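You operate a simulated robot arm through the tools that you are given. There is no shell and no other tool. Be economical: measure what you need, move in short steps, check, and stop when the job is done.

Carry out the task below with a simulated robot arm. There is one attempt and no reset: what you move stays moved.

TASK
Fetch the orange parts case and set it on top of the roll of green strap.
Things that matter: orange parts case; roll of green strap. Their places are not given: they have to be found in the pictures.

The check looks at the end state, three seconds after you hand in, the way a careful person would. Anything else that was tipped, shoved, dropped, spilled or broken makes it a failure.

THE ROBOT
A 7-joint arm with a two-finger parallel gripper, fixed in place. Base frame: the origin is at the foot of the arm, x ahead of it, y to its left, z up; the work surface is at about z = 0. Lengths are in mm, angles in degrees, forces in N, time in s.
With the tool pointing down near the work surface it reaches from about 220 to 580 mm from the base axis. Its first joint turns from -66.0 to 66.0 degrees. Payload 2.5 kg.
The tool frame sits at the grasp point between the pads (the TCP): z along the fingers, y along the line on which they close. The tips reach 23 mm beyond it. The gripper opens to 94 mm. The fingers are 38 mm wide and 10 mm thick; the gripper's body (54 by 96 mm) begins 39 mm behind the TCP.
Orientation is that of the tool frame in the base frame, as a unit quaternion [w, x, y, z]. With the fingers straight down and closing along the base's y, the tool's x points along the base's -x, its y along +y and its z along -z.

THE INTERFACE
- The arm moves only by the tool nudge_tool. Its argument "rows" is a list of rows, each a list of 3 entries, a list of its own where there are three numbers: the shift along the tool's x, y, z in units of 25 mm (1.0 is 25 mm), then the turn, a rotation vector about the tool's x, y, z in units of 6 degrees (1.0 is 6 degrees), then the finger opening in mm, from 0 to 94. In form: [[[x, y, z], [ax, ay, az], claw], ...]. A call has 1 to 20 rows; each row shifts and turns the commanded pose from where the row before left it, along the tool's axes as they then stand. A call with a number of a shift or a turn outside -1 to 1 is refused whole. Rows are played at 5 a second. More than 50 mm and 8.6 degrees between two rows, or a gripper value outside its range, and nothing of the call is played. A pose out of reach is approached as far as the arm can. The call stops where the force on the tool passes 40 N (or 10 N more than at its start, if that is more) or the arm is blocked; 0.2 s more then pass. Each finger travels about 108 mm/s and halts on what it meets, pressing with about 21 N; the grip force reading is that of the motor and also rises with nothing between the fingers. The clock runs only during rows and for 0.2 s after the last one: add rows that do not move to give the fingers time. The reply holds the time, the measured pose of the TCP, the force on the tool along the base axes, the opening and the grip force, in the units named above and with some noise.
- Cameras (640 x 400 px; columns grow to the right, rows downward): "scene" is fixed at [105.6, -399, 549]; the picture's right is [0.92, -0.40, 0.00], its down [-0.21, -0.49, -0.84] and it looks along [0.34, 0.77, -0.54] (base axes); focal length 370 px, centre (320, 200). "wrist" rides on the gripper at [-39, 0, -44] in the tool frame; the picture's right is [0.00, -1.00, 0.00], its down [0.97, 0.00, -0.24] and it looks along [0.24, 0.00, 0.97] (tool axes); focal length 218 px, centre (320, 200).
- capture(camera): a new picture of that camera. No time passes.
- point_at(camera, pixels): for up to 12 pixels [column, row] of the newest picture of that camera ("zoom" is the newest enlarged one), the place [x, y, z] in the base frame of the surface seen there, good to about 2 mm. No time passes.
- zoom(camera, box): a new picture of the part [left, top, right, bottom] of that camera's present view, enlarged. No time passes.
- finish_job(): hands the job in; it is judged then, once.

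Work in short steps. Measure before you move; look again where a grasp or a placing could have gone wrong, and mend it. You have 60 turns and 20 pictures in all, those below and enlarged ones among them. Open the gripper and draw the arm clear of the work before you hand the job in, unless the task says otherwise; then end with one line.

The tools are called after "Request:" by a JSON object that holds its "fn" and its "kwargs". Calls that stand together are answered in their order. nudge_tool: Moves the arm, as the interface text tells. Its arguments: {"type":"object","properties":{"rows":{"type":"array"}},"required":["rows"]} The other tools are called the same way: capture (camera) takes a picture; point_at (camera, pixels) gives the place of the surface under pixels of a picture; zoom (camera, box) takes an enlarged picture of a part of a camera's view; finish_job () hands the job in.

At the start:

```text
t: 0.0
ee_pos: [357.5, 259.4, 316.7]
tcp_rot: [0.001, 0.0, 1.0, 0.0]
force: [0.3, 0.5, 0.2]
gripper_width: 93.9
finger_force: 0.0
```

scene: 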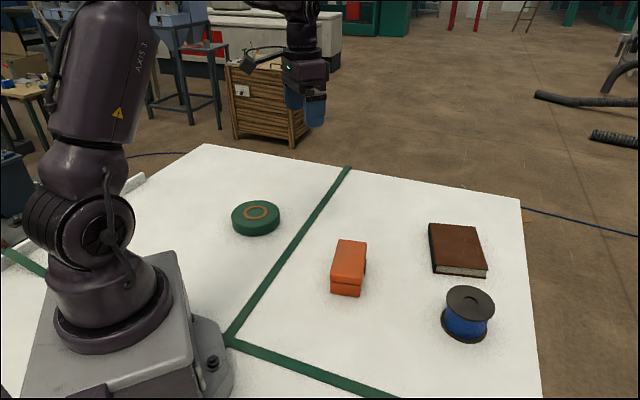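
wrist: 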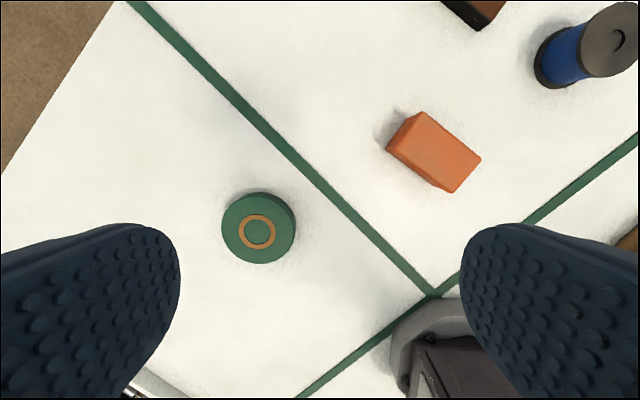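

The orange case is at about (348,268) and the green roll at (256,217) in the scene picture. I enlarge both and measure them.

Request:
{"fn": "zoom", "kwargs": {"camera": "scene", "box": [220, 180, 380, 310]}}

Request:
{"fn": "point_at", "kwargs": {"camera": "wrist", "pixels": [[424, 113], [479, 158], [452, 191], [390, 149], [258, 232], [258, 205], [230, 232], [288, 232], [258, 258], [436, 150]]}}

Request:
{"fn": "point_at", "kwargs": {"camera": "scene", "pixels": [[338, 241], [366, 243], [360, 284], [332, 281], [333, 293], [360, 296], [256, 212], [236, 217], [276, 214], [366, 262]]}}

```text
3.08 times, centred on (300, 245) of scene
```

zoom: 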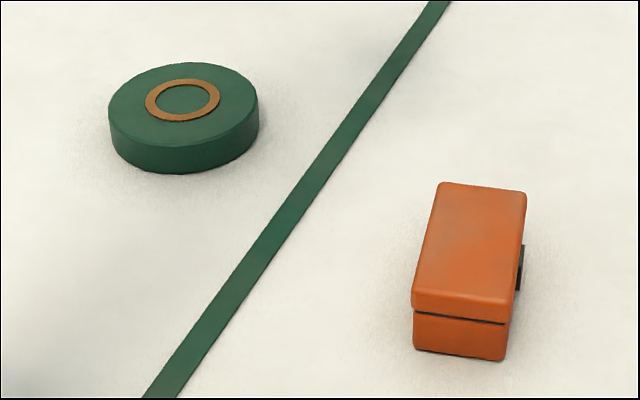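

```text
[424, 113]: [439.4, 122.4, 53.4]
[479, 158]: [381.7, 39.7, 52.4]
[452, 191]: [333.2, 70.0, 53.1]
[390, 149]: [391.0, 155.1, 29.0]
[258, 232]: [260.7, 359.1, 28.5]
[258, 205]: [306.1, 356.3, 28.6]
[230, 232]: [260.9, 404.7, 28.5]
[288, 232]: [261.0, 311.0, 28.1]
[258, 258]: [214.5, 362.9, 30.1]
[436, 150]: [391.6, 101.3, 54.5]
```

```text
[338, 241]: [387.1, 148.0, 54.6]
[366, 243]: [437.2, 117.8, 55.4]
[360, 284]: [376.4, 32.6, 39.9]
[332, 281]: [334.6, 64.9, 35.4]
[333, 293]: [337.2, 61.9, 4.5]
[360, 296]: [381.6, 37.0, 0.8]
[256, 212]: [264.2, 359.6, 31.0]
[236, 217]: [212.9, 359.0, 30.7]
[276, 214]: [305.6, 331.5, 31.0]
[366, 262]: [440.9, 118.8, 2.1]
```

The case top sits at about z 54, centred near (385, 94), about 100 x 57 mm, with its long axis at about 56°. There is a dark latch on its far side. I move above it at z 200 and turn the tool by 57°.

Request:
{"fn": "nudge_tool", "kwargs": {"rows": [[[-0.11, -0.664, 0.468], [0, 0, 0], 94], [[-0.11, -0.664, 0.468], [0, 0, 0], 94], [[-0.11, -0.664, 0.468], [0, 0, 0], 94], [[-0.11, -0.664, 0.468], [0, 0, 0], 94], [[-0.11, -0.664, 0.468], [0, 0, 0], 94], [[-0.11, -0.664, 0.468], [0, 0, 0], 94], [[-0.11, -0.664, 0.468], [0, 0, 0], 94], [[-0.11, -0.664, 0.468], [0, 0, 0], 94], [[-0.11, -0.664, 0.468], [0, 0, 0], 94], [[-0.11, -0.664, 0.468], [0, 0, 0], 94], [[0, 0, 0], [0, 0, -0.95], 94], [[0, 0, 0], [0, 0, -0.95], 94], [[0, 0, 0], [0, 0, -0.95], 94], [[0, 0, 0], [0, 0, -0.95], 94], [[0, 0, 0], [0, 0, -0.95], 94], [[0, 0, 0], [0, 0, -0.95], 94], [[0, 0, 0], [0, 0, -0.95], 94], [[0, 0, 0], [0, 0, -0.95], 94], [[0, 0, 0], [0, 0, -0.95], 94], [[0, 0, 0], [0, 0, -0.95], 94]]}}

Request:
{"fn": "capture", "kwargs": {"camera": "wrist"}}

```text
t: 4.2
ee_pos: [385.2, 93.6, 200.8]
tcp_rot: [0.001, -0.478, 0.878, 0.0]
force: [0.3, 0.6, -0.3]
gripper_width: 94.0
finger_force: 0.0
```

```text
16 pictures are left
```

wrist: 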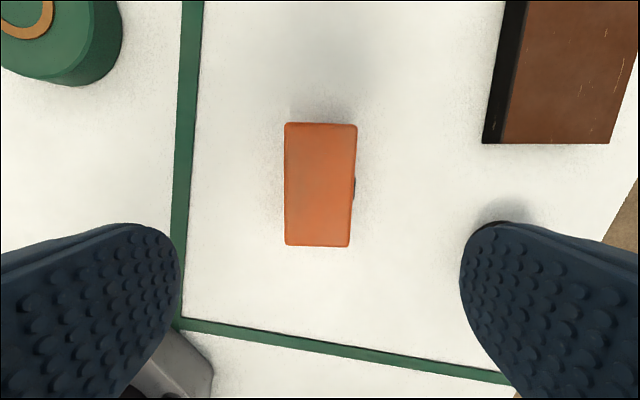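

The case is now nearly aligned, spanning columns 285–357 and rows 123–246, with the latch at (355,187). I measure its edges, the latch and the spool, and look closer.

Request:
{"fn": "point_at", "kwargs": {"camera": "wrist", "pixels": [[289, 127], [353, 128], [346, 241], [288, 241], [319, 185], [288, 185], [350, 185], [356, 188], [287, 212], [348, 212], [287, 155], [352, 155]]}}

Request:
{"fn": "zoom", "kwargs": {"camera": "wrist", "box": [260, 110, 390, 260]}}

Request:
{"fn": "capture", "kwargs": {"camera": "scene"}}

```text
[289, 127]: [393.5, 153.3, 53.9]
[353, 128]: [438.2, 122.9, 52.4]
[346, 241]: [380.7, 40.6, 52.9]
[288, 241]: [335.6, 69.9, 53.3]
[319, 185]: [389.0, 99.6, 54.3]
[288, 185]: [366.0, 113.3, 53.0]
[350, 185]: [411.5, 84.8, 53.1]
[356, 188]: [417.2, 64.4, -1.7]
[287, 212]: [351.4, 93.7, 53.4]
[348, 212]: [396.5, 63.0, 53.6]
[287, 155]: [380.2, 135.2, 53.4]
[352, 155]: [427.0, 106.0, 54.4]
```

```text
2.67 times, centred on (325, 185) of wrist
```

zoom: 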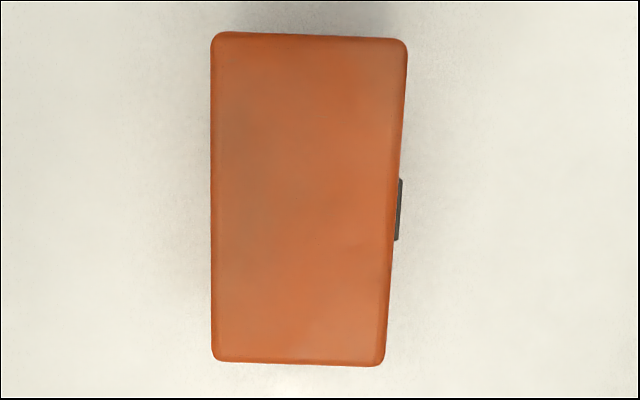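

```text
14 pictures are left
```

scene: 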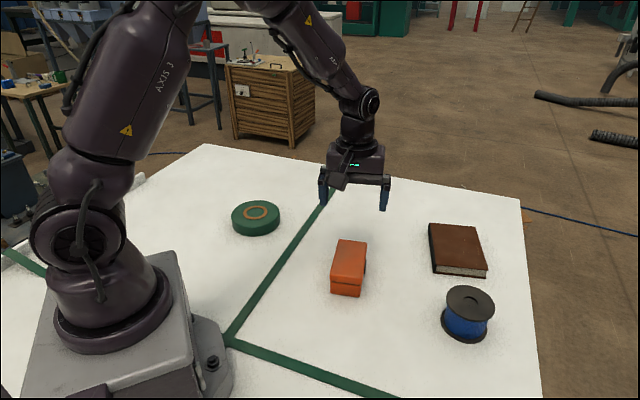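

The long edges run at 55.2° and the centre is near (387, 97). I trim the turn by +2° and shift 3.6 mm, then descend to z 30. That leaves the tips at z 7 and the gripper body above the 54 mm lid.

Request:
{"fn": "nudge_tool", "kwargs": {"rows": [[[-0.145, 0.01, 0], [0, 0, 0.33], 94], [[0, 0, 0.7], [0, 0, 0], 94], [[0, 0, 0.7], [0, 0, 0], 94], [[0, 0, 0.7], [0, 0, 0], 94], [[0, 0, 0.7], [0, 0, 0], 94], [[0, 0, 0.7], [0, 0, 0], 94], [[0, 0, 0.7], [0, 0, 0], 94], [[0, 0, 0.7], [0, 0, 0], 94], [[0, 0, 0.7], [0, 0, 0], 94], [[0, 0, 0.6], [0, 0, 0], 94], [[0, 0, 0.6], [0, 0, 0], 94], [[0, 0, 0], [0, 0, 0], 94]]}}

Request:
{"fn": "capture", "kwargs": {"camera": "scene"}}

```text
t: 6.8
ee_pos: [386.0, 96.0, 29.4]
tcp_rot: [0.001, -0.463, 0.886, 0.0]
force: [0.1, 0.2, -0.3]
gripper_width: 93.8
finger_force: 0.2
```

```text
13 pictures are left
```

scene: 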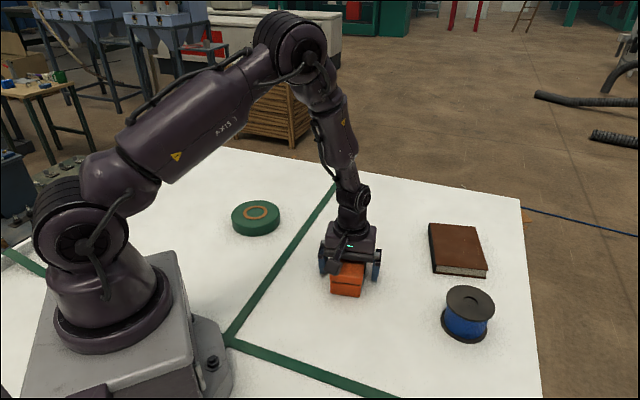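

The fingers straddle the case at (347,275) without contact, so I close gradually.

Request:
{"fn": "nudge_tool", "kwargs": {"rows": [[[0, 0, 0], [0, 0, 0], 75], [[0, 0, 0], [0, 0, 0], 65], [[0, 0, 0], [0, 0, 0], 58], [[0, 0, 0], [0, 0, 0], 50], [[0, 0, 0], [0, 0, 0], 40], [[0, 0, 0], [0, 0, 0], 40], [[0, 0, 0], [0, 0, 0], 40]]}}

```text
t: 8.4
ee_pos: [386.2, 96.6, 29.4]
tcp_rot: [0.0, -0.462, 0.887, 0.0]
force: [0.7, 0.2, -0.2]
gripper_width: 64.8
finger_force: 20.7
```

The fingers halted at 64.8 mm (case plus latch) with 20.7 N of grip. I lift it slowly and check.

Request:
{"fn": "nudge_tool", "kwargs": {"rows": [[[0, 0, -0.2], [0, 0, 0], 40], [[0, 0, -0.3], [0, 0, 0], 40], [[0, 0, -0.4], [0, 0, 0], 40], [[0, 0, -0.5], [0, 0, 0], 40], [[0, 0, -0.6], [0, 0, 0], 40], [[0, 0, -0.6], [0, 0, 0], 40], [[0, 0, -0.6], [0, 0, 0], 40], [[0, 0, -0.4], [0, 0, 0], 40], [[0, 0, 0], [0, 0, 0], 40], [[0, 0, 0], [0, 0, 0], 40]]}}

Request:
{"fn": "capture", "kwargs": {"camera": "scene"}}

Request:
{"fn": "zoom", "kwargs": {"camera": "scene", "box": [280, 150, 440, 280]}}

```text
t: 10.6
ee_pos: [387.4, 98.3, 119.7]
tcp_rot: [0.0, -0.462, 0.887, 0.001]
force: [0.2, -0.4, -3.6]
gripper_width: 64.8
finger_force: 21.2
```

```text
12 pictures are left
```

scene: 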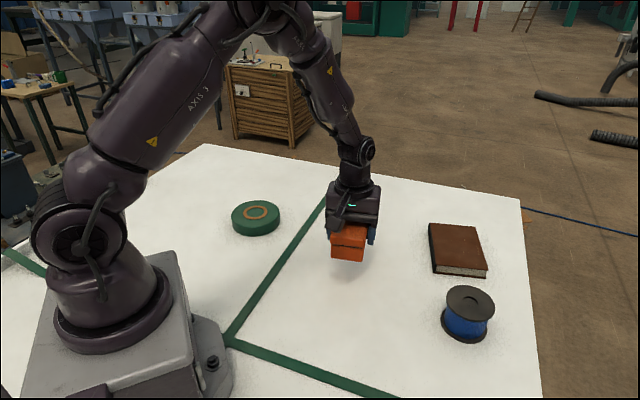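

```text
3.08 times, centred on (360, 215) of scene
```

zoom: 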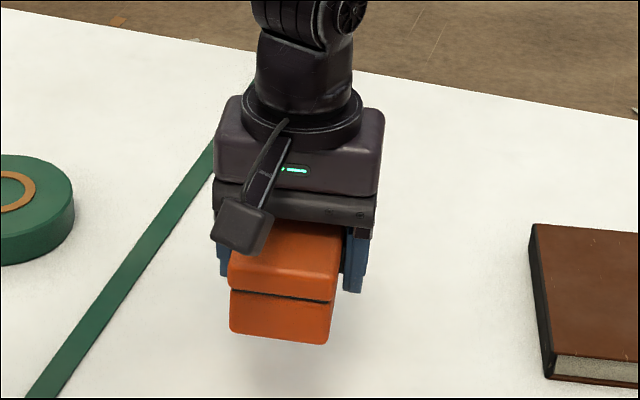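

The case hangs in the grip and looks level in the picture. I measure its front face to check for droop, and re-measure the roll's rim.

Request:
{"fn": "point_at", "kwargs": {"camera": "zoom", "pixels": [[236, 260], [325, 272], [236, 326], [322, 338], [280, 275], [280, 330], [260, 258], [290, 225], [320, 235]]}}

Request:
{"fn": "point_at", "kwargs": {"camera": "scene", "pixels": [[234, 214], [278, 211], [256, 202], [258, 222], [256, 207], [256, 219], [246, 213], [266, 212]]}}

```text
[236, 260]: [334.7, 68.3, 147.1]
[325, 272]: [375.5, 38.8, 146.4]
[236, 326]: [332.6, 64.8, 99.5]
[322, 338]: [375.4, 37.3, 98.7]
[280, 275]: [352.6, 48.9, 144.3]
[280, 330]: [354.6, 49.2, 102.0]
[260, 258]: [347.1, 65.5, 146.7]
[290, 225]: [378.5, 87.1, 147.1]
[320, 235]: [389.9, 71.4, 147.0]
```

```text
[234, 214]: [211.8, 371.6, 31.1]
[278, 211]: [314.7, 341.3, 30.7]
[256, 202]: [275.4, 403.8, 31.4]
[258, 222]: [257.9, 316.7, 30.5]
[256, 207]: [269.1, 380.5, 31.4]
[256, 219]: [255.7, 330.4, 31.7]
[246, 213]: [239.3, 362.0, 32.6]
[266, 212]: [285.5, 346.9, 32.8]
```

The case is level, top at z 147 and bottom at about 92, and the roll is centred near (263, 357) with its top at about z 31–33. I carry the case over at this height.

Request:
{"fn": "nudge_tool", "kwargs": {"rows": [[[-0.15, 0.25, 0], [0, 0, 0], 40], [[-0.29, 0.515, 0], [0, 0, 0], 40], [[-0.29, 0.515, 0], [0, 0, 0], 40], [[-0.29, 0.515, 0], [0, 0, 0], 40], [[-0.29, 0.515, 0], [0, 0, 0], 40], [[-0.29, 0.515, 0], [0, 0, 0], 40], [[-0.29, 0.515, 0], [0, 0, 0], 40], [[-0.29, 0.515, 0], [0, 0, 0], 40], [[-0.29, 0.515, 0], [0, 0, 0], 40], [[-0.29, 0.515, 0], [0, 0, 0], 40], [[-0.29, 0.515, 0], [0, 0, 0], 40], [[-0.29, 0.515, 0], [0, 0, 0], 40], [[-0.29, 0.515, 0], [0, 0, 0], 40], [[-0.29, 0.515, 0], [0, 0, 0], 40], [[-0.29, 0.515, 0], [0, 0, 0], 40], [[-0.29, 0.515, 0], [0, 0, 0], 40], [[-0.29, 0.515, 0], [0, 0, 0], 40], [[-0.29, 0.515, 0], [0, 0, 0], 40], [[-0.29, 0.515, 0], [0, 0, 0], 40], [[-0.28, 0.52, 0], [0, 0, 0], 40]]}}

Request:
{"fn": "nudge_tool", "kwargs": {"rows": [[[0, 0, 0], [0, 0, 0], 40], [[0, 0, 0], [0, 0, 0], 40]]}}

Request:
{"fn": "zoom", "kwargs": {"camera": "scene", "box": [176, 120, 336, 250]}}

```text
t: 14.8
ee_pos: [261.7, 355.3, 121.1]
tcp_rot: [0.0, -0.462, 0.887, 0.0]
force: [-0.8, 1.0, -2.8]
gripper_width: 64.8
finger_force: 20.8
```

```text
t: 15.4
ee_pos: [261.5, 355.5, 120.5]
tcp_rot: [0.0, -0.462, 0.887, 0.0]
force: [-0.1, 0.0, -2.9]
gripper_width: 64.6
finger_force: 20.7
```

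```text
3.08 times, centred on (256, 185) of scene
```

zoom: 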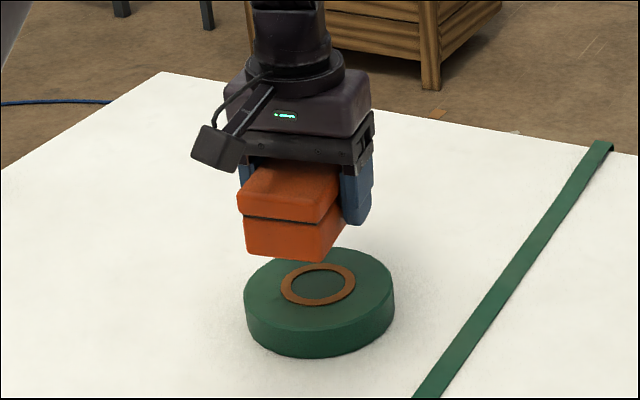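

The case hangs level above the roll. I measure its visible corners and the hub ring to check the centring before lowering.

Request:
{"fn": "point_at", "kwargs": {"camera": "zoom", "pixels": [[241, 205], [318, 214], [246, 248], [318, 257], [282, 255], [319, 263], [318, 303], [284, 286], [353, 280], [248, 296], [390, 287], [318, 330]]}}

```text
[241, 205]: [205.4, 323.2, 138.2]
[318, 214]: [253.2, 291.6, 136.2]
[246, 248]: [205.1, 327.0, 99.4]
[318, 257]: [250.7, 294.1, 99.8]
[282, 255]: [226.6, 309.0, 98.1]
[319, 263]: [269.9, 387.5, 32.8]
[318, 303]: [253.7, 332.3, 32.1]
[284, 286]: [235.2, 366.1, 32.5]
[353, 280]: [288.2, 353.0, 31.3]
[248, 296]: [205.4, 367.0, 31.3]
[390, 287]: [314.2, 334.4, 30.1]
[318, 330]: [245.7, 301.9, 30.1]
```

The roll centre is near (262, 359) and the case centre near (258, 352). I shift 8 mm along tool -x and lower most of the way to just above contact, which is expected at TCP z ≈ 62.

Request:
{"fn": "nudge_tool", "kwargs": {"rows": [[[-0.16, 0.02, 0], [0, 0, 0], 40], [[-0.16, 0.01, 0], [0, 0, 0], 40], [[0, 0, 0.3], [0, 0, 0], 40], [[0, 0, 0.4], [0, 0, 0], 40], [[0, 0, 0.4], [0, 0, 0], 40], [[0, 0, 0.4], [0, 0, 0], 40], [[0, 0, 0.3], [0, 0, 0], 40], [[0, 0, 0.2], [0, 0, 0], 40], [[0, 0, 0.1], [0, 0, 0], 40], [[0, 0, 0], [0, 0, 0], 40], [[0, 0, 0], [0, 0, 0], 40]]}}

```text
t: 17.8
ee_pos: [267.0, 361.6, 67.1]
tcp_rot: [0.001, -0.464, 0.886, 0.0]
force: [-0.1, -1.0, -2.4]
gripper_width: 64.5
finger_force: 20.9
```

The TCP is at z 67 with only the load on the tool. I lower in 1 mm steps to find contact.

Request:
{"fn": "nudge_tool", "kwargs": {"rows": [[[0, 0, 0.04], [0, 0, 0], 40], [[0, 0, 0.04], [0, 0, 0], 40], [[0, 0, 0.04], [0, 0, 0], 40], [[0, 0, 0], [0, 0, 0], 40]]}}

Request:
{"fn": "zoom", "kwargs": {"camera": "scene", "box": [176, 130, 336, 260]}}

```text
t: 18.8
ee_pos: [266.5, 362.1, 63.9]
tcp_rot: [0.0, -0.463, 0.887, 0.0]
force: [-0.1, 0.4, -2.6]
gripper_width: 64.4
finger_force: 21.0
```

```text
3.08 times, centred on (256, 195) of scene
```

zoom: 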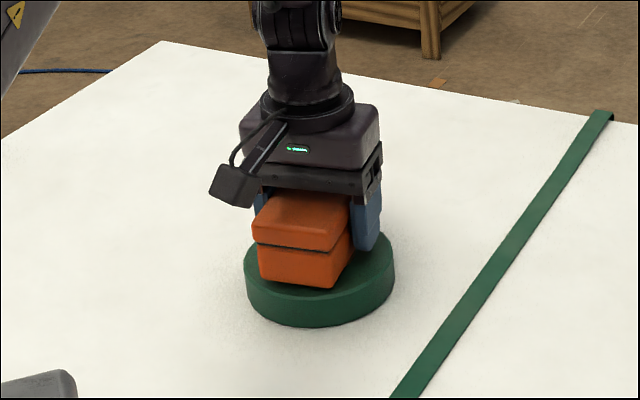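

The case is just above the roll and no contact shows yet. I check the front-bottom corners at (261,276) and (331,285) for centring.

Request:
{"fn": "point_at", "kwargs": {"camera": "zoom", "pixels": [[262, 272], [331, 281], [297, 277], [256, 237], [330, 246], [262, 200], [346, 204]]}}

Request:
{"fn": "nudge_tool", "kwargs": {"rows": [[[0, 0, 0.04], [0, 0, 0], 40], [[0, 0, 0.04], [0, 0, 0], 40], [[0, 0, 0], [0, 0, 0], 40]]}}

```text
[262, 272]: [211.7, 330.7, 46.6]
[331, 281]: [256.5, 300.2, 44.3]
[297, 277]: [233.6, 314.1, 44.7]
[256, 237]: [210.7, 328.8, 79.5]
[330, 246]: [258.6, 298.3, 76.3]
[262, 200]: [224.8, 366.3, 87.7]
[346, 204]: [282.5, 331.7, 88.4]
```

```text
t: 19.6
ee_pos: [266.2, 364.2, 61.1]
tcp_rot: [-0.001, -0.463, 0.886, 0.0]
force: [-0.3, 0.5, -2.5]
gripper_width: 64.3
finger_force: 21.3
```

The case centre comes out near (264, 357), well over the roll. There is still no contact at z 61, so I keep lowering in 1 mm steps.

Request:
{"fn": "nudge_tool", "kwargs": {"rows": [[[0, 0, 0.04], [0, 0, 0], 40], [[0, 0, 0], [0, 0, 0], 40]]}}

Request:
{"fn": "nudge_tool", "kwargs": {"rows": [[[0, 0, 0.04], [0, 0, 0], 40], [[0, 0, 0], [0, 0, 0], 40]]}}

```text
t: 20.2
ee_pos: [265.6, 363.2, 61.4]
tcp_rot: [0.0, -0.463, 0.887, 0.001]
force: [0.4, -0.3, -1.8]
gripper_width: 64.4
finger_force: 20.9
```

```text
t: 20.8
ee_pos: [265.3, 362.8, 60.4]
tcp_rot: [0.0, -0.463, 0.886, 0.0]
force: [-1.6, -1.9, 2.7]
gripper_width: 64.5
finger_force: 21.1
```

The vertical force went from -2.5 to +2.7 N, so the case now rests on the roll. I open gently while holding still, not all the way yet.

Request:
{"fn": "nudge_tool", "kwargs": {"rows": [[[0, 0, 0], [0, 0, 0], 64], [[0, 0, 0], [0, 0, 0], 68], [[0, 0, 0], [0, 0, 0], 74], [[0, 0, 0], [0, 0, 0], 82], [[0, 0, 0], [0, 0, 0], 90], [[0, 0, 0], [0, 0, 0], 94], [[0, 0, 0], [0, 0, 0], 94]]}}

Request:
{"fn": "zoom", "kwargs": {"camera": "scene", "box": [176, 130, 336, 260]}}

```text
t: 22.4
ee_pos: [265.9, 362.3, 60.1]
tcp_rot: [0.0, -0.462, 0.887, 0.0]
force: [1.0, -0.2, 0.3]
gripper_width: 93.9
finger_force: 0.0
```

```text
3.08 times, centred on (256, 195) of scene
```

zoom: 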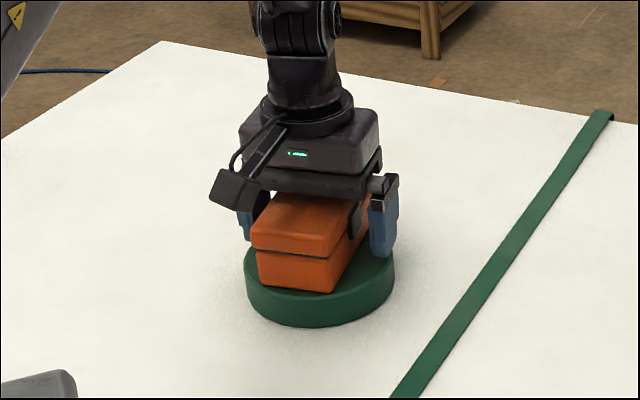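

The case sits on the roll and both fingers are clear of it. I rise straight up about 150 mm and look again.

Request:
{"fn": "nudge_tool", "kwargs": {"rows": [[[0, 0, -0.2], [0, 0, 0], 94], [[0, 0, -0.4], [0, 0, 0], 94], [[0, 0, -0.6], [0, 0, 0], 94], [[0, 0, -0.6], [0, 0, 0], 94], [[0, 0, -0.6], [0, 0, 0], 94], [[0, 0, -0.7], [0, 0, 0], 94], [[0, 0, -0.7], [0, 0, 0], 94], [[0, 0, -0.7], [0, 0, 0], 94], [[0, 0, -0.7], [0, 0, 0], 94], [[0, 0, -0.7], [0, 0, 0], 94], [[0, 0, 0], [0, 0, 0], 94]]}}

Request:
{"fn": "capture", "kwargs": {"camera": "scene"}}

Request:
{"fn": "capture", "kwargs": {"camera": "wrist"}}

```text
t: 24.8
ee_pos: [264.8, 360.0, 208.7]
tcp_rot: [0.0, -0.463, 0.886, 0.0]
force: [-0.6, -0.5, -0.7]
gripper_width: 94.0
finger_force: 0.1
```

```text
7 pictures are left
```

scene: 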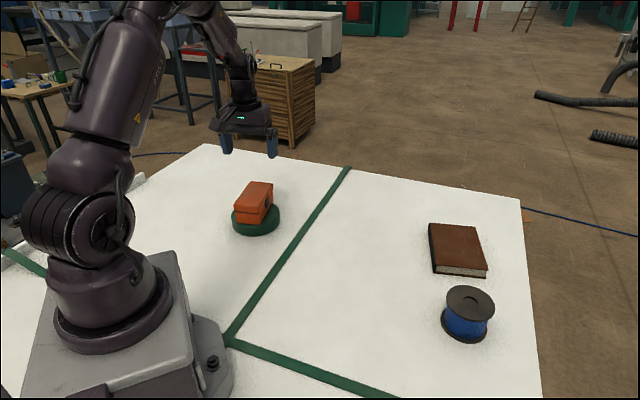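

```text
6 pictures are left
```

wrist: 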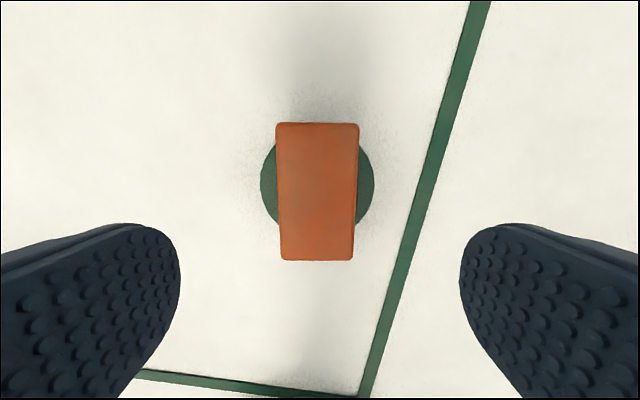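

The case rests level and centred on the roll (wrist picture, roll visible evenly at both sides around (318,185)). The book and spool have not moved, the gripper is open and the arm is clear, so I hand the job in.

Request:
{"fn": "finish_job", "kwargs": {}}

```text
The job is handed in.
```

The orange parts case is on top of the roll of green strap, level and centred. The gripper is open and clear of it, and nothing else was moved.
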